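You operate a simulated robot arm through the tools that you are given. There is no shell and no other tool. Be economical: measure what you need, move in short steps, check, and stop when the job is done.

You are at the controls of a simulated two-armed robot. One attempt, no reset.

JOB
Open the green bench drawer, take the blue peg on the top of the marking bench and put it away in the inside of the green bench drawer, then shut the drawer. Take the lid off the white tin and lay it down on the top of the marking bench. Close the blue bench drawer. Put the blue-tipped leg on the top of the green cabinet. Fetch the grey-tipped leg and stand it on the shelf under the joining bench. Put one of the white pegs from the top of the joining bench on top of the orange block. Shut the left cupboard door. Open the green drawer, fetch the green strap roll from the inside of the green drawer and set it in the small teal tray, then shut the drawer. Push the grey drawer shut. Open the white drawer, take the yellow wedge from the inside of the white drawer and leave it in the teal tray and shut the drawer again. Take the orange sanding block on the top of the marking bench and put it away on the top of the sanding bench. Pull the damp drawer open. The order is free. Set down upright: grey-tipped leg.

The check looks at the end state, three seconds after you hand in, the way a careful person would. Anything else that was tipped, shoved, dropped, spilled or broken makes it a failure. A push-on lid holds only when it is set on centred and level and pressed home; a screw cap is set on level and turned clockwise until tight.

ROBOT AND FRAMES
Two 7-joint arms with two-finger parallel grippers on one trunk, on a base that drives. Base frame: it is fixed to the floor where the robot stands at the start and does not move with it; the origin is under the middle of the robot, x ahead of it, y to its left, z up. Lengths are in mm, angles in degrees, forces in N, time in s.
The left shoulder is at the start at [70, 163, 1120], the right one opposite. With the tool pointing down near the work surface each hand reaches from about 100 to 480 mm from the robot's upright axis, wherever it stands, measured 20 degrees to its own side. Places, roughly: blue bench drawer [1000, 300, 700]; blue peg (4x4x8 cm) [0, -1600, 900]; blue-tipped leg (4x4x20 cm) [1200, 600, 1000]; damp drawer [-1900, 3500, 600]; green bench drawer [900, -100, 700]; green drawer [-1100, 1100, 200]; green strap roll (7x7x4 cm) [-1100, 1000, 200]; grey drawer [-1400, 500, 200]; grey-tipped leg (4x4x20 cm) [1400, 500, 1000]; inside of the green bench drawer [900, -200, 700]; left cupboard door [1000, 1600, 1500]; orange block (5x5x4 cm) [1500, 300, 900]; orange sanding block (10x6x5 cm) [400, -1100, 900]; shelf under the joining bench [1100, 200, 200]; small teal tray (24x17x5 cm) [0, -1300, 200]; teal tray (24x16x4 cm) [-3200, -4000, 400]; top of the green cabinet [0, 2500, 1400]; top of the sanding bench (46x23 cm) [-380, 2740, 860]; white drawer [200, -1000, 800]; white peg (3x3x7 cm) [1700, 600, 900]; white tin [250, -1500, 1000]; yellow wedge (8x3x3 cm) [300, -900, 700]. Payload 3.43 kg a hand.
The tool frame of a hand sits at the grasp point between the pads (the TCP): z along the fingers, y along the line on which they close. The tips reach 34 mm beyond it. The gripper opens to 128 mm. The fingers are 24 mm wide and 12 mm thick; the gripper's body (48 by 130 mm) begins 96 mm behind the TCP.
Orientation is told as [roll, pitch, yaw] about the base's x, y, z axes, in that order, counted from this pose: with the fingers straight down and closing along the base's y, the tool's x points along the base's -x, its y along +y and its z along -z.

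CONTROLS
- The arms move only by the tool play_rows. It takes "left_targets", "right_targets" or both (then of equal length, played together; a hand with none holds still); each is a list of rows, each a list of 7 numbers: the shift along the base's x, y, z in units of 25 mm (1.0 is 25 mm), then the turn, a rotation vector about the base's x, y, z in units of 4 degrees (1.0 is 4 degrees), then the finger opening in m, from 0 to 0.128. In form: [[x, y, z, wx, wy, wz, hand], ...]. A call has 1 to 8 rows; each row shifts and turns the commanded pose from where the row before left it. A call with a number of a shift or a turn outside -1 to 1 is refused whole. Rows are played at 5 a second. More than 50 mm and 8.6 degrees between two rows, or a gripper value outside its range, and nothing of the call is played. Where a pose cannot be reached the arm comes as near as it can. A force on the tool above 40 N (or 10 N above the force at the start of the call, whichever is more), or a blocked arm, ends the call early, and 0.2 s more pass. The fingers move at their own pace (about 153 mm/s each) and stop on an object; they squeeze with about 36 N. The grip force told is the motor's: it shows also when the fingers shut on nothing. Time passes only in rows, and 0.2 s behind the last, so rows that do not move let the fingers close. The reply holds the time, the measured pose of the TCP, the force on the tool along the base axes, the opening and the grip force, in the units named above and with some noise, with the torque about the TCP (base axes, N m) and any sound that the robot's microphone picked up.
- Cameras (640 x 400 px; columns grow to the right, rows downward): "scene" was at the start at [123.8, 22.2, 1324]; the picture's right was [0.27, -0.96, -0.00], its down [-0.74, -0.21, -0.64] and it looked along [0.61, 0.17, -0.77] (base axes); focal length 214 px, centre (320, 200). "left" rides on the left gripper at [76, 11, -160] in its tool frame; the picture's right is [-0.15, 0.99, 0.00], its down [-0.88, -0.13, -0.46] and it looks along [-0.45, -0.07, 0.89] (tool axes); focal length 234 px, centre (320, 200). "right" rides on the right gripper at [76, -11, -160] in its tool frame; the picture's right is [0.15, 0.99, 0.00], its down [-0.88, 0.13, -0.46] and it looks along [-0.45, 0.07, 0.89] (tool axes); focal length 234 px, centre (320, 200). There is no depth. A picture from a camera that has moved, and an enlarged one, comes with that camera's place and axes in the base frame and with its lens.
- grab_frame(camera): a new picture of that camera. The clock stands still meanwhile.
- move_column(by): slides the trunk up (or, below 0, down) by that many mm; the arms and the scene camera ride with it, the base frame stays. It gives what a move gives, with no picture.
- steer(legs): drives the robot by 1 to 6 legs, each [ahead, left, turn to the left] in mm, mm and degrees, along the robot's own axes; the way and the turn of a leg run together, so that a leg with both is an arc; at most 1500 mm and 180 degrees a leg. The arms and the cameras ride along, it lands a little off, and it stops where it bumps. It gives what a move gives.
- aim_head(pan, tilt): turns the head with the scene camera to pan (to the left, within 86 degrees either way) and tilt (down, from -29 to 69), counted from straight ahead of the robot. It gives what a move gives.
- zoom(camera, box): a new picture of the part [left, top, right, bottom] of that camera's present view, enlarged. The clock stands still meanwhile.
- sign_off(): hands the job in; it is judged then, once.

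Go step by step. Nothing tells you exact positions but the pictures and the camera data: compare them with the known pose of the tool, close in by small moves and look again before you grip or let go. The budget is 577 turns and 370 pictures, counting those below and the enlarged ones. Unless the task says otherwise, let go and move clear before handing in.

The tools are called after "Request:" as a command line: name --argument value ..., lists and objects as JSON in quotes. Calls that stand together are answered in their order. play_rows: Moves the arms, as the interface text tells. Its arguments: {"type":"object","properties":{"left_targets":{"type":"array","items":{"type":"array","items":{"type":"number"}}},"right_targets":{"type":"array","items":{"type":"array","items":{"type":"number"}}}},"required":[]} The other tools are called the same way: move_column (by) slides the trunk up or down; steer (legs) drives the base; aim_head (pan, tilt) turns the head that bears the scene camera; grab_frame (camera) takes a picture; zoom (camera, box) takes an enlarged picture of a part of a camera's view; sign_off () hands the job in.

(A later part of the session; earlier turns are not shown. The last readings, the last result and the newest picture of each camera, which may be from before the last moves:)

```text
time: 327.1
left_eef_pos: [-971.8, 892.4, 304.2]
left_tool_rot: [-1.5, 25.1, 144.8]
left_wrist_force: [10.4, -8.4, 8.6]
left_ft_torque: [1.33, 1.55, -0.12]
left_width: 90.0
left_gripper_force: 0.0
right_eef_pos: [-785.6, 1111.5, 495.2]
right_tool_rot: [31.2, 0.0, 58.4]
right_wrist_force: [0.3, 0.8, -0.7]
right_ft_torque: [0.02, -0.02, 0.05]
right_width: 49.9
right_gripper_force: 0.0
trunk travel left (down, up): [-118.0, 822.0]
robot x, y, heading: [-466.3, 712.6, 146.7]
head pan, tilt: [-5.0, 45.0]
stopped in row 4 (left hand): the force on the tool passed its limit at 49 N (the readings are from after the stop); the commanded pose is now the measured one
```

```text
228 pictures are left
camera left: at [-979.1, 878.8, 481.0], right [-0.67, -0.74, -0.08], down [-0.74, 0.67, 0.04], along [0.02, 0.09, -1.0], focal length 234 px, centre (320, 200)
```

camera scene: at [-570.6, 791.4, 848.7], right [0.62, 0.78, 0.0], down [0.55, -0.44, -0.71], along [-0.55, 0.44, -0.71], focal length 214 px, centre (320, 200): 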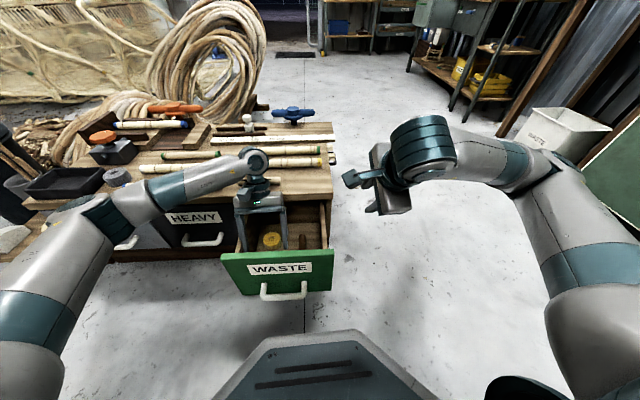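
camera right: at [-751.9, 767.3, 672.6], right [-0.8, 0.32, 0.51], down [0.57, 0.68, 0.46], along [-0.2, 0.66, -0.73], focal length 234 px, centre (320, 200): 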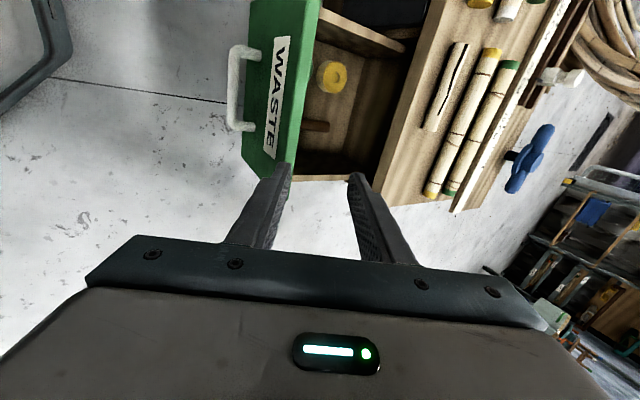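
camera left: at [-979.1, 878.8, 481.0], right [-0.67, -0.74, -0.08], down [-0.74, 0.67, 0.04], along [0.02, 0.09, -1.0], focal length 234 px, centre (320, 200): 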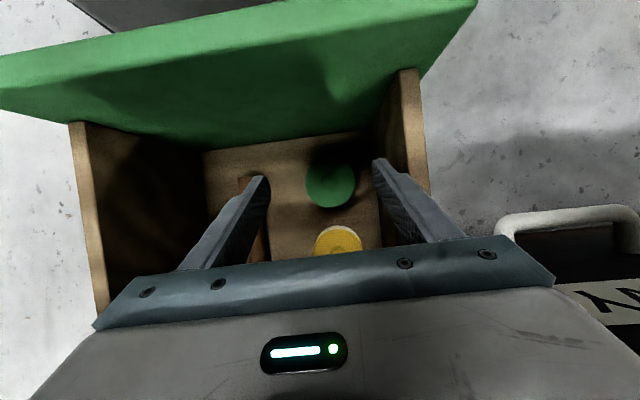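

The chest's top edge blocks the tilted hand. I'll straighten the hand, hook the closed fingers behind the drawer front, and pull the drawer further out.

Request:
play_rows --left_targets '[[0.3, -0.2, 1, 0.2, 0.1, 0, 0], [0, 0, 1, 0.55, 0.83, 0, 0], [0, 0, 0.5, 0.55, 0.83, 0, 0], [0, 0, 0, 0.55, 0.83, 0, 0], [0.4, -0.27, 0, 0.55, 0.83, 0, 0], [0.4, -0.27, 0, 0.55, 0.83, 0, 0], [0.4, -0.27, 0, 0.55, 0.83, 0, 0], [0.2, -0.14, 0, 0, 0, 0, 0]]'

Request:
grab_frame --camera "left"

```text
time: 328.9
left_eef_pos: [-930.2, 864.5, 364.7]
left_tool_rot: [-1.2, 0.3, 145.0]
left_wrist_force: [0.9, 0.8, 1.1]
left_ft_torque: [-0.01, -0.01, 0.0]
left_width: 0.1
left_gripper_force: 33.0
right_eef_pos: [-785.2, 1113.7, 494.6]
right_tool_rot: [31.2, -0.1, 58.3]
right_wrist_force: [-0.1, -1.3, -1.2]
right_ft_torque: [0.01, 0.0, -0.01]
right_width: 50.1
right_gripper_force: 0.2
trunk travel left (down, up): [-118.0, 822.0]
robot x, y, heading: [-462.6, 705.2, 146.7]
head pan, tilt: [-5.0, 45.0]
```

```text
227 pictures are left
camera left: at [-876.8, 809.5, 525.4], right [-0.69, -0.73, -0.02], down [-0.65, 0.61, 0.45], along [-0.32, 0.33, -0.89], focal length 234 px, centre (320, 200)
```

left: 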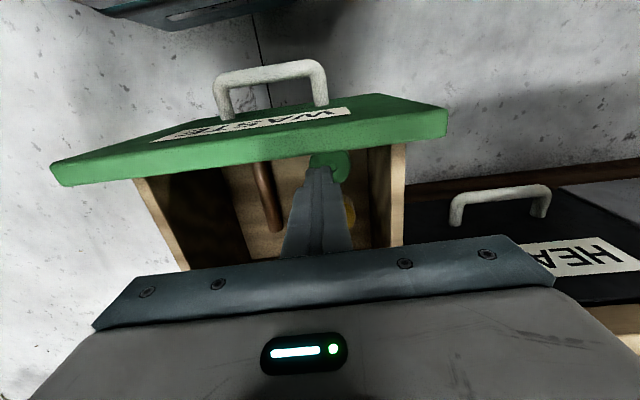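

Request:
play_rows --left_targets '[[0, 0, -1, 0, 0, 0, 0], [0, 0, -1, 0, 0, 0, 0], [0, 0, -1, 0, 0, 0, 0], [0.8, -0.53, 0, 0, 0, 0, 0], [0.8, -0.53, 0, 0, 0, 0, 0], [0.8, -0.53, 0, 0, 0, 0, 0], [0.8, -0.53, 0, 0, 0, 0, 0], [0.6, -0.4, 0, 0, 0, 0, 0]]'

Request:
grab_frame --camera "scene"

```text
time: 330.3
left_eef_pos: [-871.4, 825.6, 291.3]
left_tool_rot: [-1.2, -0.5, 145.6]
left_wrist_force: [-5.4, 4.4, -1.7]
left_ft_torque: [-0.29, -0.39, -0.1]
left_width: 0.0
left_gripper_force: 33.4
right_eef_pos: [-785.3, 1113.8, 494.9]
right_tool_rot: [31.2, -0.1, 58.3]
right_wrist_force: [-0.3, -0.6, 0.3]
right_ft_torque: [0.03, -0.03, 0.0]
right_width: 50.1
right_gripper_force: 0.0
trunk travel left (down, up): [-118.0, 822.0]
robot x, y, heading: [-466.5, 711.4, 146.8]
head pan, tilt: [-5.0, 45.0]
stopped in row 7 (left hand): the force on the tool passed its limit at 71 N (the readings are from after the stop); the commanded pose is now the measured one
```

```text
226 pictures are left
camera scene: at [-571.5, 791.9, 849.1], right [0.62, 0.78, 0.0], down [0.55, -0.44, -0.71], along [-0.55, 0.44, -0.71], focal length 214 px, centre (320, 200)
```

scene: 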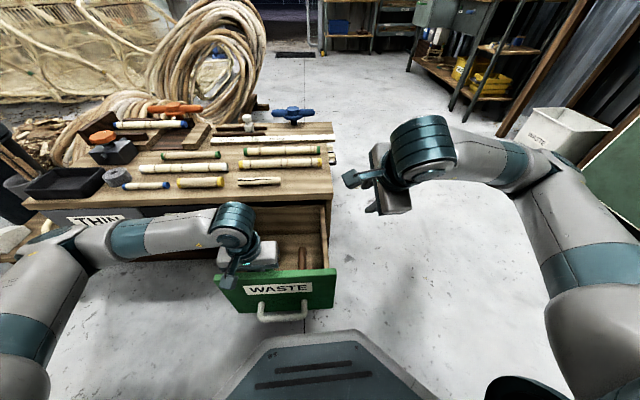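

It reached its stop. Raise and re-locate the roll.

Request:
play_rows --left_targets '[[-0.2, 0.13, 0, 0, 0, 0, 0], [0, 0, 1, 0, 0, 0, 0], [0, 0, 1, 0, 0, 0, 0.09], [0, 0, 1, -0.55, -0.83, 0, 0.09], [-0.3, 0.2, 0, -0.55, -0.83, 0, 0.09], [-0.3, 0.2, 0, -0.55, -0.83, 0, 0.09], [-0.3, 0.2, 0, -0.55, -0.83, 0, 0.09], [-0.3, 0.2, 0, -0.55, -0.83, 0, 0.09]]'

Request:
grab_frame --camera "left"

```text
time: 332.1
left_eef_pos: [-906.7, 848.4, 368.0]
left_tool_rot: [-1.5, 19.5, 145.5]
left_wrist_force: [0.0, 0.9, -0.9]
left_ft_torque: [0.02, -0.01, 0.0]
left_width: 89.8
left_gripper_force: 0.0
right_eef_pos: [-785.4, 1114.6, 493.9]
right_tool_rot: [31.3, -0.1, 58.3]
right_wrist_force: [0.3, 0.9, -0.4]
right_ft_torque: [0.03, -0.01, 0.03]
right_width: 50.2
right_gripper_force: 0.0
trunk travel left (down, up): [-118.0, 822.0]
robot x, y, heading: [-466.7, 713.2, 147.0]
head pan, tilt: [-5.0, 45.0]
```

```text
225 pictures are left
camera left: at [-901.5, 825.2, 542.7], right [-0.67, -0.74, -0.07], down [-0.74, 0.66, 0.14], along [-0.05, 0.15, -0.99], focal length 234 px, centre (320, 200)
```

left: 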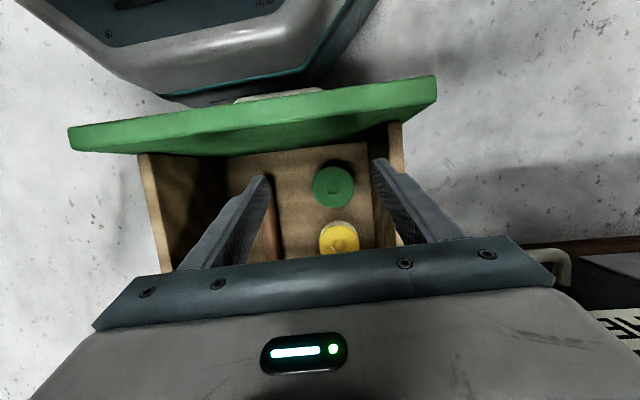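

Roll now at about (-915, 849). Descending with the 20° tilt.

Request:
play_rows --left_targets '[[-0.27, 0.17, -1, 0, 0, 0, 0.09], [-0.26, 0.16, -1, 0, 0, 0, 0.09], [0, 0, -1, 0, 0, 0, 0.09], [0, 0, -1, 0, 0, 0, 0.09], [0, 0, -1, 0, 0, 0, 0.09], [0, 0, -1, 0, 0, 0, 0.09]]'

Request:
grab_frame --camera "left"

```text
time: 333.5
left_eef_pos: [-920.5, 856.9, 234.8]
left_tool_rot: [-1.5, 19.1, 145.3]
left_wrist_force: [2.6, 2.8, 6.3]
left_ft_torque: [-0.37, 0.75, -0.16]
left_width: 88.2
left_gripper_force: 0.1
right_eef_pos: [-785.2, 1113.6, 494.6]
right_tool_rot: [31.3, -0.1, 58.3]
right_wrist_force: [0.3, -0.2, 0.4]
right_ft_torque: [0.04, 0.01, -0.03]
right_width: 50.2
right_gripper_force: 0.2
trunk travel left (down, up): [-118.0, 822.0]
robot x, y, heading: [-466.1, 714.3, 146.9]
head pan, tilt: [-5.0, 45.0]
stopped in row 6 (left hand): the force on the tool passed its limit at 52 N (the readings are from after the stop); the commanded pose is now the measured one
```

```text
224 pictures are left
camera left: at [-913.5, 833.0, 409.0], right [-0.67, -0.74, -0.07], down [-0.74, 0.66, 0.15], along [-0.06, 0.15, -0.99], focal length 234 px, centre (320, 200)
```

left: 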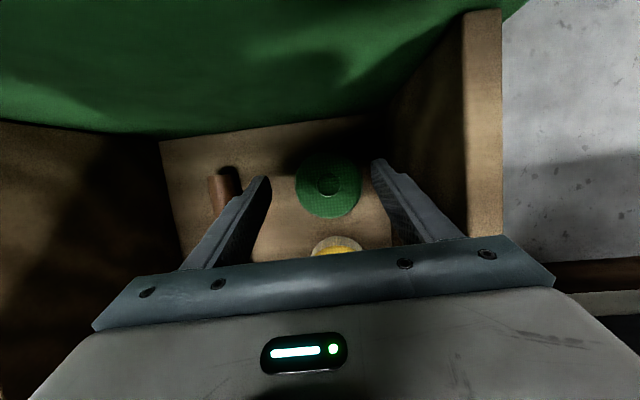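

The body touches the drawer's left wall. Shift 9 mm right with a wider opening and descend again.

Request:
play_rows --left_targets '[[0, 0, 0.6, 0.1, 0.1, 0, 0.1], [0.2, 0.3, 0, 0, 0, 0, 0.1], [0, 0, -0.8, 0, 0, 0, 0.1], [0, 0, -0.8, 0, 0, 0, 0.1], [0, 0, -0.6, 0, 0, 0, 0.1], [0, 0, -0.5, 0, 0, 0, 0.1]]'

Request:
grab_frame --camera "left"

```text
time: 334.7
left_eef_pos: [-917.4, 867.9, 199.7]
left_tool_rot: [-1.6, 18.3, 145.3]
left_wrist_force: [-1.1, -0.3, 18.6]
left_ft_torque: [-0.82, 0.57, -0.14]
left_width: 100.0
left_gripper_force: 0.0
right_eef_pos: [-786.2, 1114.0, 495.9]
right_tool_rot: [31.2, -0.1, 58.2]
right_wrist_force: [0.3, -0.4, 0.8]
right_ft_torque: [0.0, 0.0, 0.0]
right_width: 49.7
right_gripper_force: 0.2
trunk travel left (down, up): [-118.0, 822.0]
robot x, y, heading: [-463.9, 710.8, 146.6]
head pan, tilt: [-5.0, 45.0]
stopped in row 6 (left hand): the force on the tool passed its limit at 49 N (the readings are from after the stop); the commanded pose is now the measured one
```

```text
223 pictures are left
camera left: at [-909.4, 841.3, 374.3], right [-0.67, -0.74, -0.07], down [-0.74, 0.65, 0.16], along [-0.07, 0.16, -0.98], focal length 234 px, centre (320, 200)
```

left: 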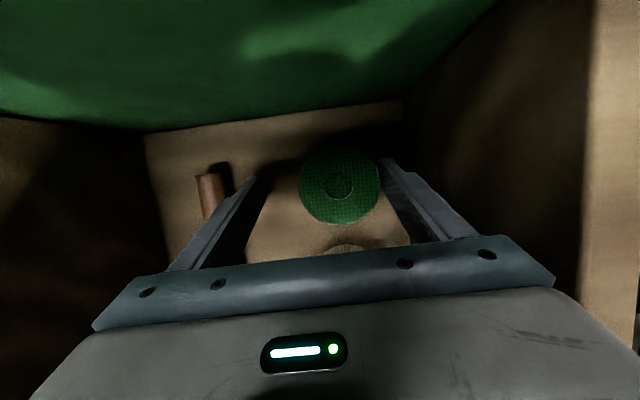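

Left fingertip is on the roll's rim. Lift, shift 6 mm left, open a bit more, descend.

Request:
play_rows --left_targets '[[0, 0, 0.5, 0, 0, 0, 0.106], [-0.13, -0.2, 0, 0, 0, 0, 0.106], [0, 0, -0.6, 0, 0, 0, 0.106], [0, 0, -0.6, 0, 0, 0, 0.106], [0, 0, -0.4, 0, 0, 0, 0.106]]'

Request:
grab_frame --camera "left"

```text
time: 335.6
left_eef_pos: [-918.4, 865.1, 201.6]
left_tool_rot: [-2.1, 18.2, 144.8]
left_wrist_force: [3.6, 7.5, 13.0]
left_ft_torque: [-1.63, 0.68, -0.7]
left_width: 101.3
left_gripper_force: 0.1
right_eef_pos: [-784.2, 1114.5, 494.4]
right_tool_rot: [31.2, -0.1, 58.1]
right_wrist_force: [-0.2, 0.5, -0.3]
right_ft_torque: [0.01, 0.0, -0.01]
right_width: 49.8
right_gripper_force: 0.0
trunk travel left (down, up): [-118.0, 822.0]
robot x, y, heading: [-465.2, 713.7, 146.7]
head pan, tilt: [-5.0, 45.0]
stopped in row 4 (left hand): the force on the tool passed its limit at 56 N (the readings are from after the stop); the commanded pose is now the measured one
```

```text
222 pictures are left
camera left: at [-910.9, 838.5, 374.5], right [-0.67, -0.74, -0.08], down [-0.74, 0.66, 0.16], along [-0.07, 0.17, -0.98], focal length 234 px, centre (320, 200)
```

left: 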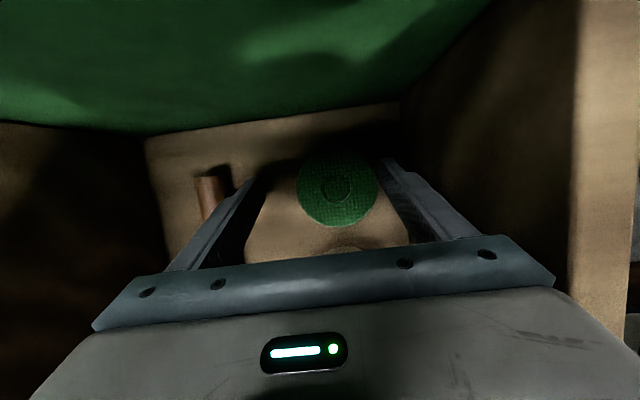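

Request:
play_rows --left_targets '[[0, 0, 0.6, 0.2, 0.1, 0, 0.1], [-0.1, -0.14, 0, 0.1, 0, 0, 0.1], [0, 0, 0, 0, 0, 0, 0.1]]'

Request:
zoom --camera "left" --box '[220, 100, 460, 270]'

```text
time: 336.2
left_eef_pos: [-916.5, 863.8, 211.7]
left_tool_rot: [-3.1, 17.4, 144.3]
left_wrist_force: [2.8, 2.7, -2.2]
left_ft_torque: [-0.21, 0.25, 0.0]
left_width: 97.7
left_gripper_force: 0.2
right_eef_pos: [-782.9, 1115.7, 493.8]
right_tool_rot: [31.2, 0.0, 58.2]
right_wrist_force: [0.0, 0.3, 0.3]
right_ft_torque: [-0.03, -0.02, 0.0]
right_width: 50.0
right_gripper_force: 0.0
trunk travel left (down, up): [-118.0, 822.0]
robot x, y, heading: [-466.3, 712.7, 146.5]
head pan, tilt: [-5.0, 45.0]
stopped in row 3 (left hand): the force on the tool passed its limit at 46 N (the readings are from after the stop); the commanded pose is now the measured one
```

```text
2.35 times, centred on (340, 185) of left
camera zoom: at [-909.0, 833.1, 386.1], right [-0.68, -0.73, -0.1], down [-0.73, 0.66, 0.18], along [-0.07, 0.19, -0.98], focal length 551 px, centre (273, 235)
```

zoom: 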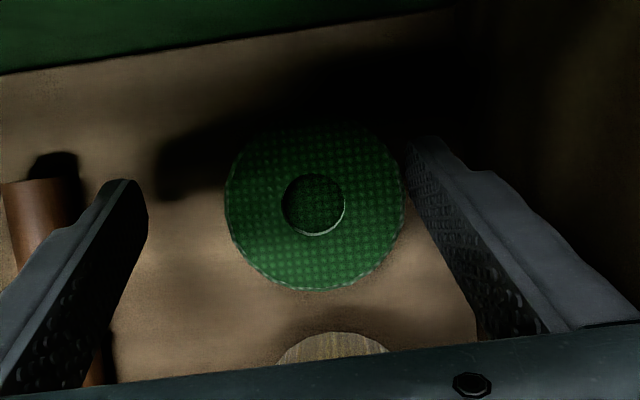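

The hand has been tilted by contacts. Raise, straighten it, and look from clean pose.

Request:
play_rows --left_targets '[[0.1, 0.15, 0.6, -0.3, 0.2, 0, 0.1], [0.1, 0.15, 0.6, -0.34, 0.24, 0.2, 0.108], [0, 0, 0.3, 0, 0, 0.1, 0.108]]'

Request:
grab_frame --camera "left"

```text
time: 337.0
left_eef_pos: [-911.6, 870.1, 248.7]
left_tool_rot: [0.1, 17.5, 146.5]
left_wrist_force: [0.1, 0.2, 0.3]
left_ft_torque: [-0.02, 0.02, 0.03]
left_width: 108.1
left_gripper_force: 0.1
right_eef_pos: [-783.0, 1115.5, 495.2]
right_tool_rot: [31.2, -0.1, 58.1]
right_wrist_force: [-1.2, 0.1, -0.1]
right_ft_torque: [0.01, -0.01, -0.03]
right_width: 50.1
right_gripper_force: 0.0
trunk travel left (down, up): [-118.0, 822.0]
robot x, y, heading: [-466.2, 711.8, 146.5]
head pan, tilt: [-5.0, 45.0]
```

```text
220 pictures are left
camera left: at [-899.1, 847.7, 423.9], right [-0.66, -0.75, -0.04], down [-0.74, 0.65, 0.17], along [-0.1, 0.14, -0.98], focal length 234 px, centre (320, 200)
```

left: 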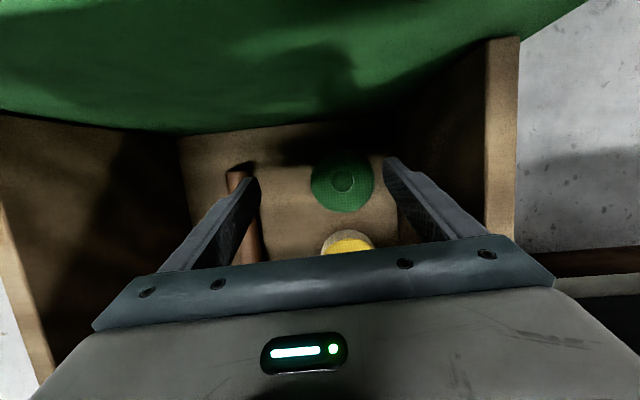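

Request:
play_rows --left_targets '[[-0.22, -0.04, 0, 0, 0, 0, 0.118], [0, 0, -0.8, 0, 0, 0, 0.118], [0, 0, -0.8, 0, 0, 0, 0.118], [0, 0, -0.5, 0, 0, 0, 0.118], [0, 0, -0.4, 0, 0, 0, 0.118]]'

Request:
grab_frame --camera "left"

```text
time: 338.2
left_eef_pos: [-918.9, 873.0, 197.9]
left_tool_rot: [-0.1, 16.9, 146.5]
left_wrist_force: [0.8, 2.5, 20.0]
left_ft_torque: [-1.96, 0.75, -0.16]
left_width: 116.4
left_gripper_force: 0.0
right_eef_pos: [-783.6, 1115.5, 494.8]
right_tool_rot: [31.2, -0.1, 58.2]
right_wrist_force: [-0.2, -0.4, -0.7]
right_ft_torque: [0.01, 0.0, 0.0]
right_width: 49.9
right_gripper_force: 0.0
trunk travel left (down, up): [-118.0, 822.0]
robot x, y, heading: [-464.8, 713.7, 146.5]
head pan, tilt: [-5.0, 45.0]
stopped in row 5 (left hand): the force on the tool passed its limit at 50 N (the readings are from after the stop); the commanded pose is now the measured one
```

```text
219 pictures are left
camera left: at [-905.2, 848.3, 372.7], right [-0.66, -0.75, -0.04], down [-0.74, 0.65, 0.18], along [-0.11, 0.15, -0.98], focal length 234 px, centre (320, 200)
```

left: 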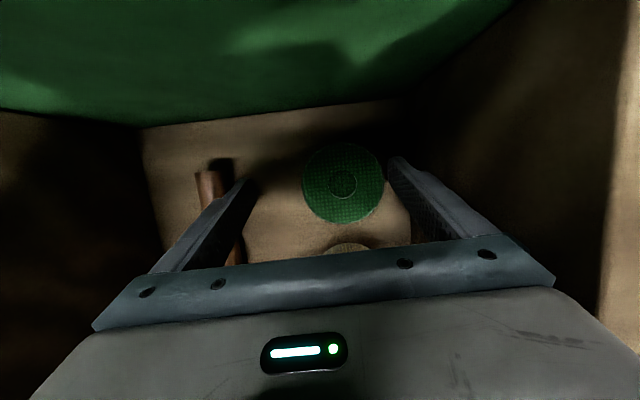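

The open finger mounts reach over the side wall. I'll lean the hand 12° to the right so the left finger gets behind the roll, drag it ~25 mm to the right, and then grip it normally.

Request:
play_rows --left_targets '[[0, 0, 1, -0.83, 0.55, 0, 0.1], [-0.09, -0.13, 0.2, -0.83, 0.55, 0, 0.1], [-0.09, -0.13, 0, -0.83, 0.55, 0, 0.1], [0, 0, -0.8, 0, 0, 0, 0.1], [0, 0, -0.8, 0, 0, 0, 0.1], [0, 0, -0.3, 0, 0, 0, 0.1]]'

Request:
grab_frame --camera "left"

```text
time: 339.3
left_eef_pos: [-926.5, 869.9, 207.4]
left_tool_rot: [11.8, 16.4, 149.7]
left_wrist_force: [-3.6, -3.6, 18.3]
left_ft_torque: [0.65, -0.38, 0.02]
left_width: 94.9
left_gripper_force: 0.1
right_eef_pos: [-785.4, 1114.8, 495.2]
right_tool_rot: [31.3, -0.1, 58.2]
right_wrist_force: [0.2, -0.2, 0.5]
right_ft_torque: [-0.02, 0.02, -0.01]
right_width: 49.9
right_gripper_force: 0.0
trunk travel left (down, up): [-118.0, 822.0]
robot x, y, heading: [-464.6, 713.0, 146.6]
head pan, tilt: [-5.0, 45.0]
stopped in row 5 (left hand): the force on the tool passed its limit at 55 N (the readings are from after the stop); the commanded pose is now the measured one
```

```text
218 pictures are left
camera left: at [-891.9, 874.0, 381.7], right [-0.66, -0.74, 0.15], down [-0.72, 0.68, 0.15], along [-0.22, -0.01, -0.98], focal length 234 px, centre (320, 200)
```

left: 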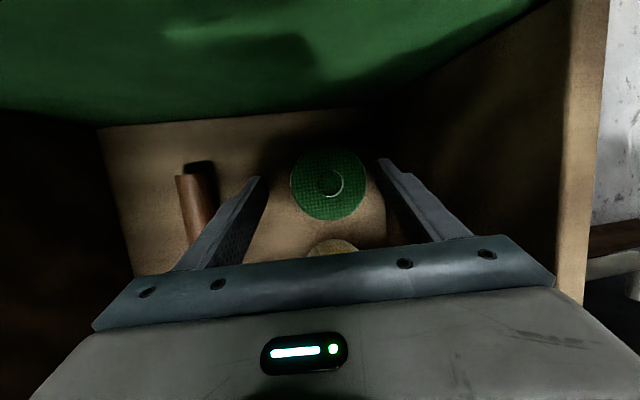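

Evidence now suggests the drawer floor is at ~z 163 and the roll top near 200, i.e. the fingers already straddled the roll. Un-lean, go to z≈205 and close.

Request:
play_rows --left_targets '[[0, 0, 0.6, 0.83, -0.55, 0, 0.1], [0.1, 0.15, 0.2, 0.83, -0.55, -0.2, 0.1], [0, 0, 0, 0.83, -0.55, -0.3, 0.1], [0, 0, -0.4, 0, 0, 0, 0.1], [0, 0, -0.3, 0, 0, 0, 0.1]]'

Request:
grab_frame --camera "left"

```text
time: 340.5
left_eef_pos: [-923.3, 871.9, 207.6]
left_tool_rot: [-0.5, 16.8, 144.2]
left_wrist_force: [0.7, 0.7, -0.3]
left_ft_torque: [0.01, -0.02, 0.02]
left_width: 100.0
left_gripper_force: 0.1
right_eef_pos: [-785.3, 1115.6, 494.1]
right_tool_rot: [31.0, -0.1, 58.2]
right_wrist_force: [-0.2, -0.1, -0.4]
right_ft_torque: [-0.01, -0.04, 0.01]
right_width: 49.8
right_gripper_force: 0.0
trunk travel left (down, up): [-118.0, 822.0]
robot x, y, heading: [-463.3, 711.7, 146.7]
head pan, tilt: [-5.0, 45.0]
```

```text
217 pictures are left
camera left: at [-910.8, 845.1, 382.0], right [-0.69, -0.72, -0.05], down [-0.72, 0.67, 0.18], along [-0.1, 0.16, -0.98], focal length 234 px, centre (320, 200)
```

left: 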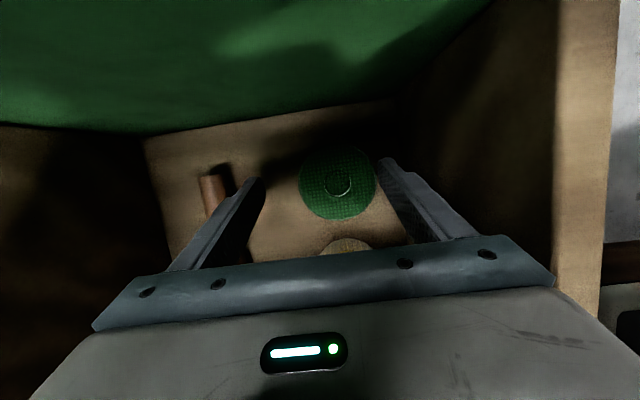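

Request:
play_rows --left_targets '[[0, 0, -0.2, 0, 0, 0, 0.085], [0, 0, 0, 0, 0, 0, 0.07], [0, 0, 0, 0, 0, 0, 0.05], [0, 0, 0, 0, 0, 0, 0.05]]'

Request:
grab_frame --camera "left"

```text
time: 341.5
left_eef_pos: [-924.6, 872.2, 202.3]
left_tool_rot: [-0.5, 16.8, 144.2]
left_wrist_force: [-0.1, -0.6, 1.6]
left_ft_torque: [-0.05, 0.05, 0.0]
left_width: 62.3
left_gripper_force: 35.8
right_eef_pos: [-785.0, 1116.2, 494.7]
right_tool_rot: [31.0, -0.2, 58.0]
right_wrist_force: [0.3, -0.3, -0.6]
right_ft_torque: [0.0, 0.01, -0.01]
right_width: 50.1
right_gripper_force: 0.0
trunk travel left (down, up): [-118.0, 822.0]
robot x, y, heading: [-467.3, 714.3, 146.3]
head pan, tilt: [-5.0, 45.0]
```

```text
216 pictures are left
camera left: at [-910.8, 846.2, 377.0], right [-0.69, -0.72, -0.05], down [-0.72, 0.67, 0.18], along [-0.1, 0.16, -0.98], focal length 234 px, centre (320, 200)
```

left: 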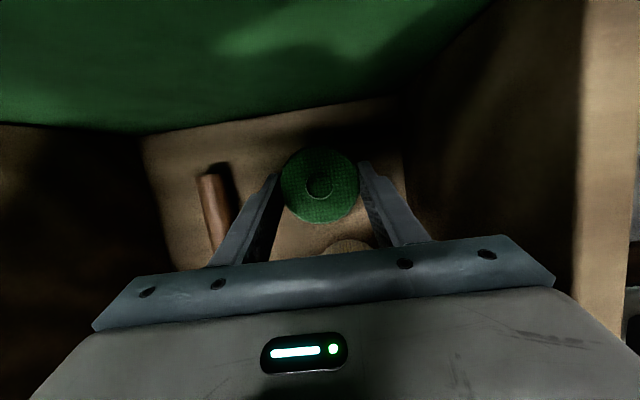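

Gripped (62 mm wide). Lifting out.

Request:
play_rows --left_targets '[[0, 0, 0.6, 0, 0, 0, 0.045], [0, 0, 0.8, 0, 0, 0, 0.045], [0, 0, 1, 0, 0, 0, 0.045], [0, 0, 1, 0, 0, 0, 0.045], [0, 0, 1, 0, 0, 0, 0.045], [0, 0, 1, 0, 0, 0, 0.045], [0, 0, 1, 0, 0, 0, 0.045], [0, 0, 1, 0, 0, 0, 0.045]]'

Request:
grab_frame --camera "left"

```text
time: 343.3
left_eef_pos: [-921.9, 873.3, 387.7]
left_tool_rot: [-0.5, 16.8, 144.2]
left_wrist_force: [-0.9, 0.3, 0.3]
left_ft_torque: [0.0, -0.01, -0.04]
left_width: 62.3
left_gripper_force: 36.0
right_eef_pos: [-784.7, 1115.2, 493.9]
right_tool_rot: [31.1, -0.1, 58.2]
right_wrist_force: [0.6, -0.6, -0.1]
right_ft_torque: [0.02, 0.07, 0.04]
right_width: 50.3
right_gripper_force: 0.0
trunk travel left (down, up): [-118.0, 822.0]
robot x, y, heading: [-464.6, 711.6, 146.4]
head pan, tilt: [-5.0, 45.0]
```

```text
215 pictures are left
camera left: at [-909.1, 846.9, 562.5], right [-0.69, -0.72, -0.05], down [-0.72, 0.67, 0.18], along [-0.1, 0.16, -0.98], focal length 234 px, centre (320, 200)
```

left: 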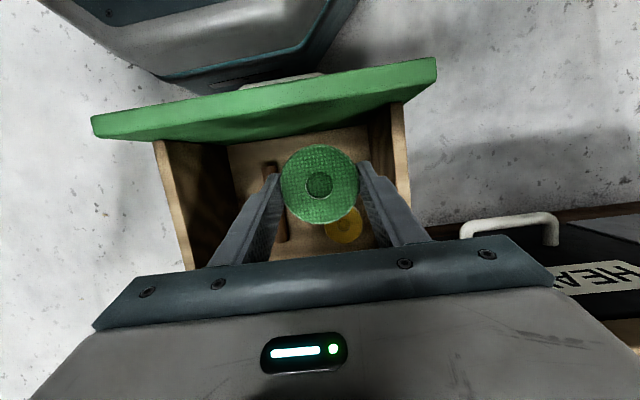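

Roll held. Now shut the drawer with the right hand: back off, shift left, lower, and push with the base.

Request:
steer --legs '[[-250, 0, 0], [0, 180, 0]]'

Request:
play_rows --left_targets '[[0, 0, 1, 0, 0, 0, 0.045], [0, 0, 1, 0, 0, 0, 0.045], [0, 0, 1, 0, 0, 0, 0.045], [0, 0, 1, 0, 0, 0, 0.045], [0, 0, 1, 0, 0, 0, 0.045], [0, 0, 1, 0, 0, 0, 0.045]]' --right_targets '[[0, 0, -1, 0, 0, 0, 0], [0, 0, -1, 0, 0, 0, 0], [0, 0, -1, 0, 0, 0, 0], [0, 0, -1, 0, 0, 0, 0], [0, 0, -1, 0, 0, 0, 0], [0, 0, -1, 0, 0, 0, 0]]'

Request:
move_column --by -110

Request:
grab_frame --camera "scene"

```text
time: 344.4
left_eef_pos: [-870.7, 839.4, 390.1]
left_tool_rot: [-0.6, 15.5, 144.6]
left_wrist_force: [-0.2, 0.8, -0.6]
left_ft_torque: [0.04, 0.01, -0.01]
left_width: 60.6
left_gripper_force: 35.4
right_eef_pos: [-726.3, 1077.3, 493.8]
right_tool_rot: [31.1, -0.1, 58.0]
right_wrist_force: [-0.3, -0.6, -0.4]
right_ft_torque: [0.01, -0.02, -0.03]
right_width: 49.9
right_gripper_force: 0.0
trunk travel left (down, up): [-118.0, 822.0]
robot x, y, heading: [-407.3, 676.0, 146.4]
head pan, tilt: [-5.0, 45.0]
stopped in leg 1: the force on the tool passed its limit at 106 N (the readings are from after the stop); the commanded pose is now the measured one
```

```text
time: 345.8
left_eef_pos: [-871.5, 839.1, 539.7]
left_tool_rot: [-0.6, 15.4, 144.4]
left_wrist_force: [0.6, -0.9, 0.1]
left_ft_torque: [0.02, -0.03, 0.04]
left_width: 60.9
left_gripper_force: 36.1
right_eef_pos: [-727.2, 1077.0, 341.3]
right_tool_rot: [31.1, -0.1, 58.0]
right_wrist_force: [0.1, 1.1, -0.2]
right_ft_torque: [0.0, -0.02, -0.01]
right_width: 0.0
right_gripper_force: 33.1
right hand out of reach, approached as far as the arm can: row 2
trunk travel left (down, up): [-118.0, 822.0]
robot x, y, heading: [-405.2, 672.0, 146.3]
head pan, tilt: [-5.0, 45.0]
```

```text
time: 347.2
left_eef_pos: [-870.2, 839.1, 429.1]
left_tool_rot: [-0.6, 15.2, 144.5]
left_wrist_force: [-0.4, -0.6, -0.8]
left_ft_torque: [0.0, 0.01, 0.01]
left_width: 60.7
left_gripper_force: 35.3
right_eef_pos: [-728.0, 1079.0, 231.7]
right_tool_rot: [31.0, -0.1, 58.1]
right_wrist_force: [0.2, -0.5, -0.4]
right_ft_torque: [-0.01, -0.02, 0.01]
right_width: 0.1
right_gripper_force: 33.0
trunk travel left (down, up): [-8.0, 932.0]
robot x, y, heading: [-408.4, 673.4, 146.1]
head pan, tilt: [-5.0, 45.0]
```

```text
214 pictures are left
camera scene: at [-512.5, 754.3, 739.1], right [0.62, 0.78, 0.0], down [0.55, -0.44, -0.71], along [-0.55, 0.44, -0.71], focal length 214 px, centre (320, 200)
```

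scene: 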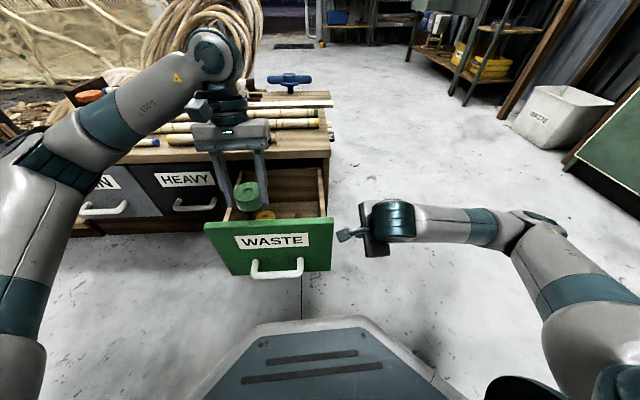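

Backing further, then strafing left so the right hand is in front of the drawer, and pushing.

Request:
steer --legs '[[-190, 0, 0], [0, 190, 0]]'

Request:
grab_frame --camera "scene"

```text
time: 349.9
left_eef_pos: [-828.5, 571.6, 429.2]
left_tool_rot: [-0.6, 15.4, 144.5]
left_wrist_force: [0.9, -0.3, -0.5]
left_ft_torque: [0.0, -0.01, 0.02]
left_width: 60.4
left_gripper_force: 35.5
right_eef_pos: [-685.1, 811.6, 232.1]
right_tool_rot: [31.1, 0.0, 58.0]
right_wrist_force: [-1.1, -0.2, -0.4]
right_ft_torque: [0.01, 0.01, -0.02]
right_width: 0.1
right_gripper_force: 32.7
trunk travel left (down, up): [-8.0, 932.0]
robot x, y, heading: [-362.7, 409.6, 146.6]
head pan, tilt: [-5.0, 45.0]
```

```text
213 pictures are left
camera scene: at [-468.6, 486.6, 739.1], right [0.62, 0.78, 0.0], down [0.55, -0.44, -0.71], along [-0.55, 0.44, -0.71], focal length 214 px, centre (320, 200)
```

scene: 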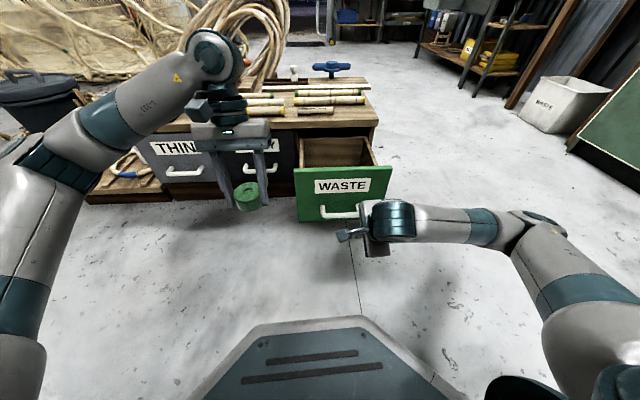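

Request:
play_rows --left_targets '[[0, 0, 1, 0, 0, 0, 0.045], [0, 0, 1, 0, 0, 0, 0.045], [0, 0, 1, 0, 0, 0, 0.045], [0, 0, 1, 0, 0, 0, 0.045], [0, 0, 1, 0, 0, 0, 0.045], [0, 0, 1, 0, 0, 0, 0.045], [0, 0, 1, 0, 0, 0, 0.045]]'

Request:
steer --legs '[[320, 0, -1]]'

Request:
grab_frame --camera "scene"

```text
time: 351.5
left_eef_pos: [-829.9, 571.7, 607.6]
left_tool_rot: [-0.5, 15.4, 144.5]
left_wrist_force: [0.5, -0.1, -1.5]
left_ft_torque: [-0.03, -0.03, 0.01]
left_width: 60.6
left_gripper_force: 36.2
right_eef_pos: [-684.3, 811.4, 231.8]
right_tool_rot: [31.1, -0.1, 58.0]
right_wrist_force: [0.3, -0.3, -0.5]
right_ft_torque: [-0.02, 0.03, 0.02]
right_width: 0.0
right_gripper_force: 33.1
trunk travel left (down, up): [-8.0, 932.0]
robot x, y, heading: [-362.9, 403.2, 146.3]
head pan, tilt: [-5.0, 45.0]
```

```text
time: 353.7
left_eef_pos: [-1088.3, 758.9, 605.8]
left_tool_rot: [-0.6, 15.4, 143.4]
left_wrist_force: [0.8, 0.2, -1.0]
left_ft_torque: [0.04, 0.02, 0.02]
left_width: 60.6
left_gripper_force: 36.0
right_eef_pos: [-932.5, 990.2, 229.1]
right_tool_rot: [30.1, -0.3, 57.7]
right_wrist_force: [1.5, 0.0, 0.0]
right_ft_torque: [-0.03, 0.0, -0.01]
right_width: 0.0
right_gripper_force: 32.8
trunk travel left (down, up): [-8.0, 932.0]
robot x, y, heading: [-627.6, 582.6, 145.2]
head pan, tilt: [-5.0, 45.0]
stopped in leg 1: the force on the tool passed its limit at 86 N (the readings are from after the stop); the commanded pose is now the measured one
```

```text
212 pictures are left
camera scene: at [-729.4, 666.5, 739.0], right [0.64, 0.77, 0.0], down [0.54, -0.45, -0.71], along [-0.54, 0.45, -0.71], focal length 214 px, centre (320, 200)
```

scene: 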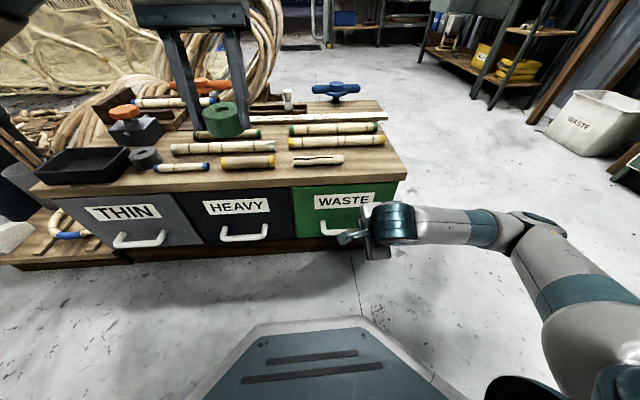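

Request:
zoom --camera "scene" --box '[180, 130, 420, 280]'

```text
2.67 times, centred on (300, 205) of scene
camera zoom: at [-729.4, 666.5, 739.0], right [0.64, 0.77, 0.0], down [0.54, -0.45, -0.71], along [-0.54, 0.45, -0.71], focal length 572 px, centre (373, 187)
```

zoom: 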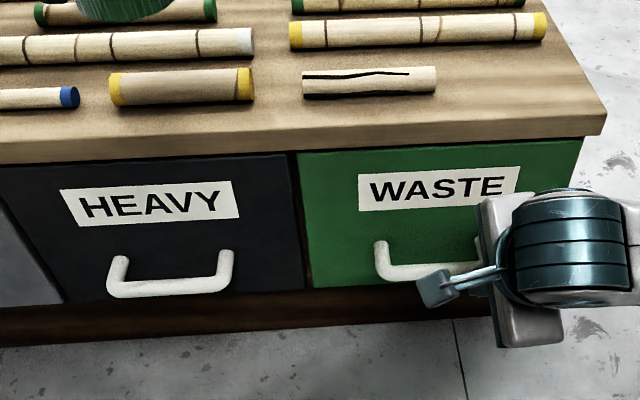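

Green drawer is shut. Backing off and driving to the marking bench.

Request:
steer --legs '[[-300, 0, 0], [0, 0, 178.8], [480, 0, 0], [0, -1000, 0]]'

Request:
move_column --by 400

Request:
aim_head --pan 0 --tilt 30

Request:
grab_frame --camera "scene"

```text
time: 370.3
left_eef_pos: [-57.4, -825.0, 605.7]
left_tool_rot: [-0.6, 15.3, -35.5]
left_wrist_force: [0.2, 1.0, -0.4]
left_ft_torque: [0.0, 0.05, 0.0]
left_width: 60.4
left_gripper_force: 35.6
right_eef_pos: [-209.4, -1058.9, 228.3]
right_tool_rot: [30.1, -0.3, -121.4]
right_wrist_force: [-0.1, 0.1, 0.2]
right_ft_torque: [0.0, 0.04, 0.01]
right_width: 0.0
right_gripper_force: 32.9
trunk travel left (down, up): [-8.0, 932.0]
robot x, y, heading: [-524.8, -658.2, -33.6]
head pan, tilt: [-5.0, 45.0]
```

```text
time: 374.1
left_eef_pos: [-57.1, -825.7, 1005.9]
left_tool_rot: [-0.6, 15.3, -35.5]
left_wrist_force: [-0.4, 0.7, -0.2]
left_ft_torque: [0.03, 0.04, 0.03]
left_width: 60.8
left_gripper_force: 35.9
right_eef_pos: [-209.6, -1058.9, 628.8]
right_tool_rot: [30.1, -0.4, -121.3]
right_wrist_force: [-0.7, 0.1, -0.1]
right_ft_torque: [0.01, 0.01, 0.0]
right_width: 0.0
right_gripper_force: 32.7
trunk travel left (down, up): [-408.0, 532.0]
robot x, y, heading: [-522.0, -660.1, -33.8]
head pan, tilt: [-5.0, 45.0]
```

```text
time: 374.9
left_eef_pos: [-57.8, -824.9, 1006.0]
left_tool_rot: [-0.6, 15.3, -35.5]
left_wrist_force: [-0.3, -0.6, 0.6]
left_ft_torque: [0.0, -0.02, -0.01]
left_width: 60.6
left_gripper_force: 36.2
right_eef_pos: [-209.4, -1058.6, 628.8]
right_tool_rot: [30.1, -0.4, -121.2]
right_wrist_force: [0.4, -0.2, -0.4]
right_ft_torque: [0.01, 0.01, -0.02]
right_width: 0.0
right_gripper_force: 33.0
trunk travel left (down, up): [-408.0, 532.0]
robot x, y, heading: [-527.0, -659.0, -33.6]
head pan, tilt: [0.0, 30.0]
```

```text
210 pictures are left
camera scene: at [-407.9, -735.6, 1161.6], right [-0.55, -0.83, 0.0], down [-0.42, 0.28, -0.87], along [0.72, -0.48, -0.5], focal length 214 px, centre (320, 200)
```

scene: 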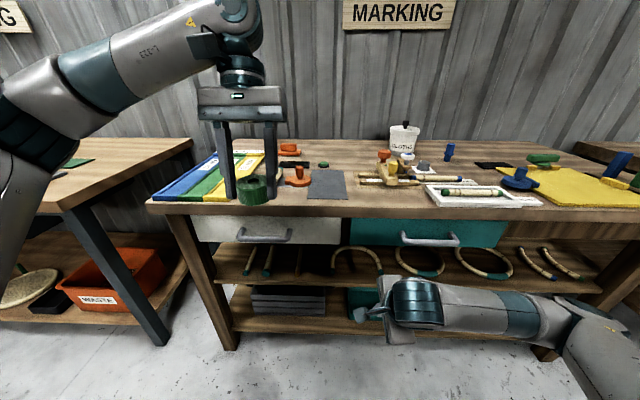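

Request:
play_rows --right_targets '[[-0.5, 0.3, 1, -0.45, -0.75, 0, 0.05], [-0.5, 0.3, 1, -0.45, -0.75, 0, 0.05], [-0.5, 0.3, 1, -0.45, -0.75, 0, 0.05], [-0.5, 0.3, 1, -0.45, -0.75, 0, 0.05], [-0.5, 0.3, 1, -0.45, -0.75, 0, 0.05], [0, 0, 1, -0.45, -0.75, 0, 0.05], [0, 0, 1, -0.45, -0.75, 0, 0.05], [0, 0, 1, -0.45, -0.75, 0, 0.05]]'

Request:
move_column --by -330

Request:
grab_frame --camera "scene"

```text
time: 376.7
left_eef_pos: [-58.0, -824.2, 1005.4]
left_tool_rot: [-0.6, 15.4, -35.4]
left_wrist_force: [-0.2, -0.1, -0.1]
left_ft_torque: [-0.02, 0.03, 0.0]
left_width: 60.3
left_gripper_force: 36.2
right_eef_pos: [-122.6, -1057.2, 807.7]
right_tool_rot: [58.0, -0.1, -121.4]
right_wrist_force: [-0.2, 0.7, 0.2]
right_ft_torque: [0.01, 0.0, -0.01]
right_width: 50.0
right_gripper_force: 0.1
right hand out of reach, approached as far as the arm can: row 1, 2, 3, 4, 5, 6, 7, 8
trunk travel left (down, up): [-408.0, 532.0]
robot x, y, heading: [-526.4, -661.6, -33.6]
head pan, tilt: [0.0, 30.0]
```

```text
time: 379.9
left_eef_pos: [-56.9, -826.3, 676.2]
left_tool_rot: [-0.7, 15.4, -35.5]
left_wrist_force: [0.0, -1.1, -0.7]
left_ft_torque: [0.02, -0.01, -0.01]
left_width: 60.8
left_gripper_force: 36.0
right_eef_pos: [-122.1, -1058.1, 476.8]
right_tool_rot: [58.1, -0.1, -121.4]
right_wrist_force: [-1.2, -0.7, 0.6]
right_ft_torque: [-0.01, -0.01, 0.02]
right_width: 50.0
right_gripper_force: 0.1
trunk travel left (down, up): [-78.0, 862.0]
robot x, y, heading: [-523.2, -660.3, -33.5]
head pan, tilt: [0.0, 30.0]
```

```text
209 pictures are left
camera scene: at [-407.9, -735.5, 831.7], right [-0.55, -0.83, 0.0], down [-0.42, 0.28, -0.87], along [0.72, -0.48, -0.5], focal length 214 px, centre (320, 200)
```

scene: 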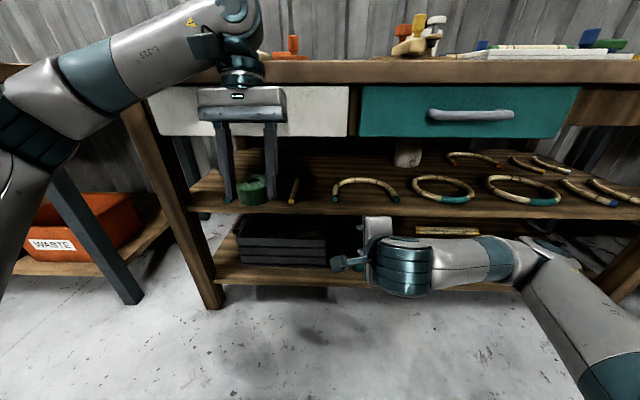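

Request:
play_rows --right_targets '[[-0.4, 0.3, 0, 0.55, 0.83, 0, 0.05], [-0.4, 0.3, 0, 0.55, 0.83, 0, 0.05], [-0.4, 0.3, 0, 0.55, 0.83, 0, 0.05], [-0.4, 0.3, 0.5, 0.55, 0.83, 0, 0.05], [-0.4, 0.3, 1, 0.55, 0.83, 0, 0.05], [-0.4, 0.3, 1, 0.55, 0.83, 0, 0.05], [0, 0, 1, 0.55, 0.83, 0, 0.05], [0, 0, 1, 0.55, 0.83, 0, 0.05]]'

Request:
play_rows --right_targets '[[0, 0, 1, 0.55, 0.83, 0, 0.05], [0, 0, 1, 0.55, 0.83, 0, 0.05], [0, 0, 1, 0.55, 0.83, 0, 0.05], [0, 0, 1, 0.55, 0.83, 0, 0.05], [0, 0, 1, 0.55, 0.83, 0, 0.05], [0, 0, 1, 0.55, 0.83, 0, 0.05]]'

Request:
aim_head --pan 0 --tilt 35

Request:
grab_frame --camera "scene"

```text
time: 381.7
left_eef_pos: [-58.6, -824.6, 676.6]
left_tool_rot: [-0.6, 15.5, -35.6]
left_wrist_force: [-0.5, -0.1, -0.4]
left_ft_torque: [0.03, 0.04, 0.0]
left_width: 60.7
left_gripper_force: 36.1
right_eef_pos: [-182.3, -1014.1, 589.7]
right_tool_rot: [26.0, 0.9, -121.6]
right_wrist_force: [-0.5, 0.3, 0.4]
right_ft_torque: [-0.01, -0.03, -0.01]
right_width: 50.1
right_gripper_force: 0.1
trunk travel left (down, up): [-78.0, 862.0]
robot x, y, heading: [-524.7, -659.1, -33.7]
head pan, tilt: [0.0, 30.0]
```

```text
time: 383.1
left_eef_pos: [-58.1, -825.0, 676.2]
left_tool_rot: [-0.6, 15.4, -35.5]
left_wrist_force: [0.0, 0.7, -1.2]
left_ft_torque: [0.02, 0.0, 0.01]
left_width: 60.6
left_gripper_force: 36.1
right_eef_pos: [-182.8, -1012.7, 740.1]
right_tool_rot: [2.1, 1.6, -122.1]
right_wrist_force: [-1.5, 0.4, 0.0]
right_ft_torque: [0.0, 0.01, 0.0]
right_width: 50.2
right_gripper_force: 0.0
trunk travel left (down, up): [-78.0, 862.0]
robot x, y, heading: [-523.8, -658.7, -33.5]
head pan, tilt: [0.0, 30.0]
```

```text
time: 383.8
left_eef_pos: [-57.2, -825.2, 676.8]
left_tool_rot: [-0.7, 15.4, -35.5]
left_wrist_force: [-0.4, 0.5, -0.1]
left_ft_torque: [0.03, 0.03, -0.02]
left_width: 60.4
left_gripper_force: 36.0
right_eef_pos: [-182.9, -1012.5, 739.8]
right_tool_rot: [2.2, 1.7, -122.2]
right_wrist_force: [0.2, 0.3, 0.4]
right_ft_torque: [0.0, 0.02, 0.0]
right_width: 50.0
right_gripper_force: 0.0
trunk travel left (down, up): [-78.0, 862.0]
robot x, y, heading: [-526.5, -661.8, -33.6]
head pan, tilt: [0.0, 35.0]
```

```text
208 pictures are left
camera scene: at [-409.9, -734.2, 823.9], right [-0.55, -0.83, 0.0], down [-0.48, 0.32, -0.82], along [0.68, -0.45, -0.57], focal length 214 px, centre (320, 200)
```

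scene: 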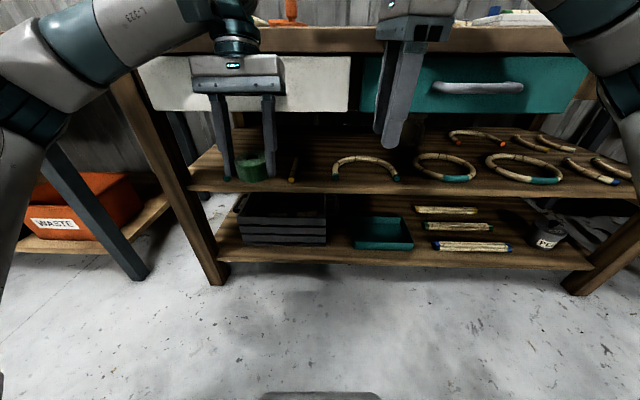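

The small teal tray is on the lower shelf at about (-15, -1306). I'll pitch the left hand forward 45° for reaching under the middle shelf, and retract the right hand.

Request:
play_rows --left_targets '[[0, 0, -0.5, -0.55, -0.83, 0, 0.045], [0, 0, -0.5, -0.55, -0.83, 0, 0.045], [0, 0, -0.5, -0.55, -0.83, 0, 0.045], [0, 0, -0.5, -0.55, -0.83, 0, 0.045], [0, 0, -0.5, -0.55, -0.83, 0, 0.045], [0, 0, -0.5, -0.55, -0.83, 0, 0.045], [0, 0, -0.5, -0.55, -0.83, 0, 0.045], [0, 0, -0.5, -0.55, -0.83, 0, 0.045]]' --right_targets '[[-0.83, 0.55, 0, -0.25, -0.5, 0, 0.05], [-0.83, 0.55, 0, 0, 0, 0, 0.05], [-0.83, 0.55, 0, 0, 0, 0, 0.05], [-0.83, 0.55, 0, 0, 0, 0, 0.05], [-0.83, 0.55, 0, 0, 0, 0, 0.05], [-0.83, 0.55, 0, 0, 0, 0, 0.05], [0, 0, 0, 0, 0, 0, 0.05], [0, 0, 0, 0, 0, 0, 0.05]]'

Request:
play_rows --left_targets '[[0, 0, -1, -0.55, -0.83, 0, 0.045], [0, 0, -1, -0.55, -0.83, 0, 0.045], [0, 0, -1, -0.55, -0.83, 0, 0.045], [0, 0, -1, -0.55, -0.83, 0, 0.045], [0, 0, -1, -0.55, -0.83, 0, 0.045], [0, 0, -1, -0.55, -0.83, 0, 0.045], [0, 0, -1, -0.55, -0.83, 0, 0.045]]'

Request:
steer --legs '[[0, -390, -2]]'

Request:
grab_frame --camera "scene"

Request:
grab_frame --camera "left"

```text
time: 385.6
left_eef_pos: [-58.5, -824.9, 576.0]
left_tool_rot: [0.5, -16.5, -35.5]
left_wrist_force: [0.2, 0.8, -0.7]
left_ft_torque: [0.02, 0.02, 0.01]
left_width: 60.4
left_gripper_force: 35.8
right_eef_pos: [-306.9, -931.1, 738.6]
right_tool_rot: [4.5, 1.8, -122.1]
right_wrist_force: [0.5, -0.4, -0.7]
right_ft_torque: [0.01, -0.01, -0.01]
right_width: 50.0
right_gripper_force: 0.0
trunk travel left (down, up): [-78.0, 862.0]
robot x, y, heading: [-526.3, -662.5, -33.5]
head pan, tilt: [0.0, 35.0]
```

```text
time: 387.2
left_eef_pos: [-38.5, -859.3, 403.7]
left_tool_rot: [1.8, -44.4, -36.2]
left_wrist_force: [-0.6, 0.3, 0.1]
left_ft_torque: [0.02, -0.02, 0.02]
left_width: 60.6
left_gripper_force: 35.9
left hand out of reach, approached as far as the arm can: row 5, 6, 7
right_eef_pos: [-306.5, -932.1, 737.8]
right_tool_rot: [4.5, 1.9, -122.1]
right_wrist_force: [-0.2, 0.0, -0.6]
right_ft_torque: [0.0, 0.0, 0.01]
right_width: 50.2
right_gripper_force: 0.1
trunk travel left (down, up): [-78.0, 862.0]
robot x, y, heading: [-523.7, -658.3, -34.0]
head pan, tilt: [0.0, 35.0]
```

```text
time: 389.6
left_eef_pos: [-260.5, -1187.9, 404.5]
left_tool_rot: [1.8, -44.2, -38.0]
left_wrist_force: [-0.2, 1.0, -0.4]
left_ft_torque: [0.02, -0.01, 0.01]
left_width: 60.9
left_gripper_force: 36.1
right_eef_pos: [-531.4, -1251.4, 739.6]
right_tool_rot: [4.4, 1.9, -124.0]
right_wrist_force: [-1.2, -0.1, 0.4]
right_ft_torque: [-0.01, 0.01, 0.02]
right_width: 50.0
right_gripper_force: 0.1
trunk travel left (down, up): [-78.0, 862.0]
robot x, y, heading: [-739.3, -975.1, -35.5]
head pan, tilt: [0.0, 35.0]
```

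```text
207 pictures are left
camera scene: at [-628.8, -1051.8, 823.9], right [-0.58, -0.81, 0.0], down [-0.47, 0.33, -0.82], along [0.67, -0.48, -0.57], focal length 214 px, centre (320, 200)
```

scene: 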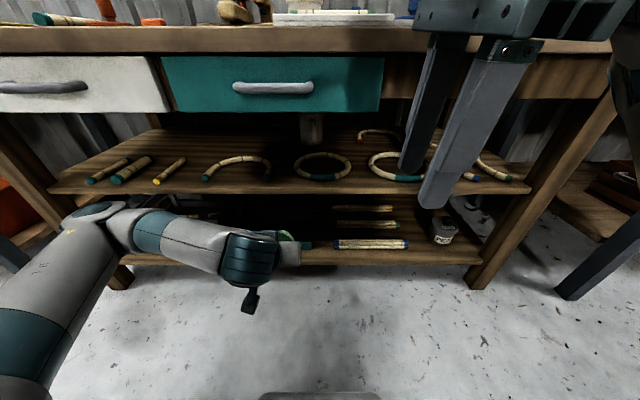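

```text
206 pictures are left
camera left: at [-388.7, -1080.6, 465.2], right [0.67, 0.73, 0.12], down [0.16, -0.31, 0.94], along [0.72, -0.61, -0.32], focal length 234 px, centre (320, 200)
```

left: 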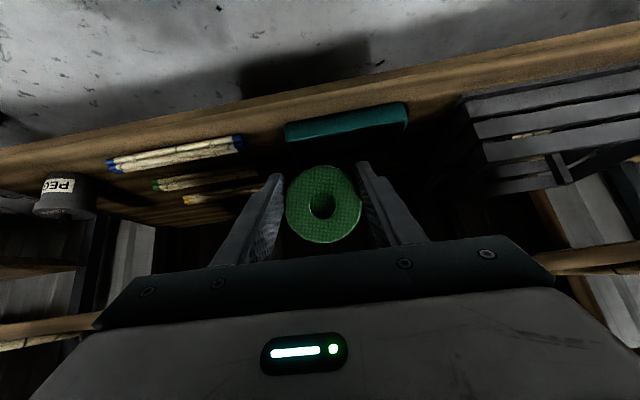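

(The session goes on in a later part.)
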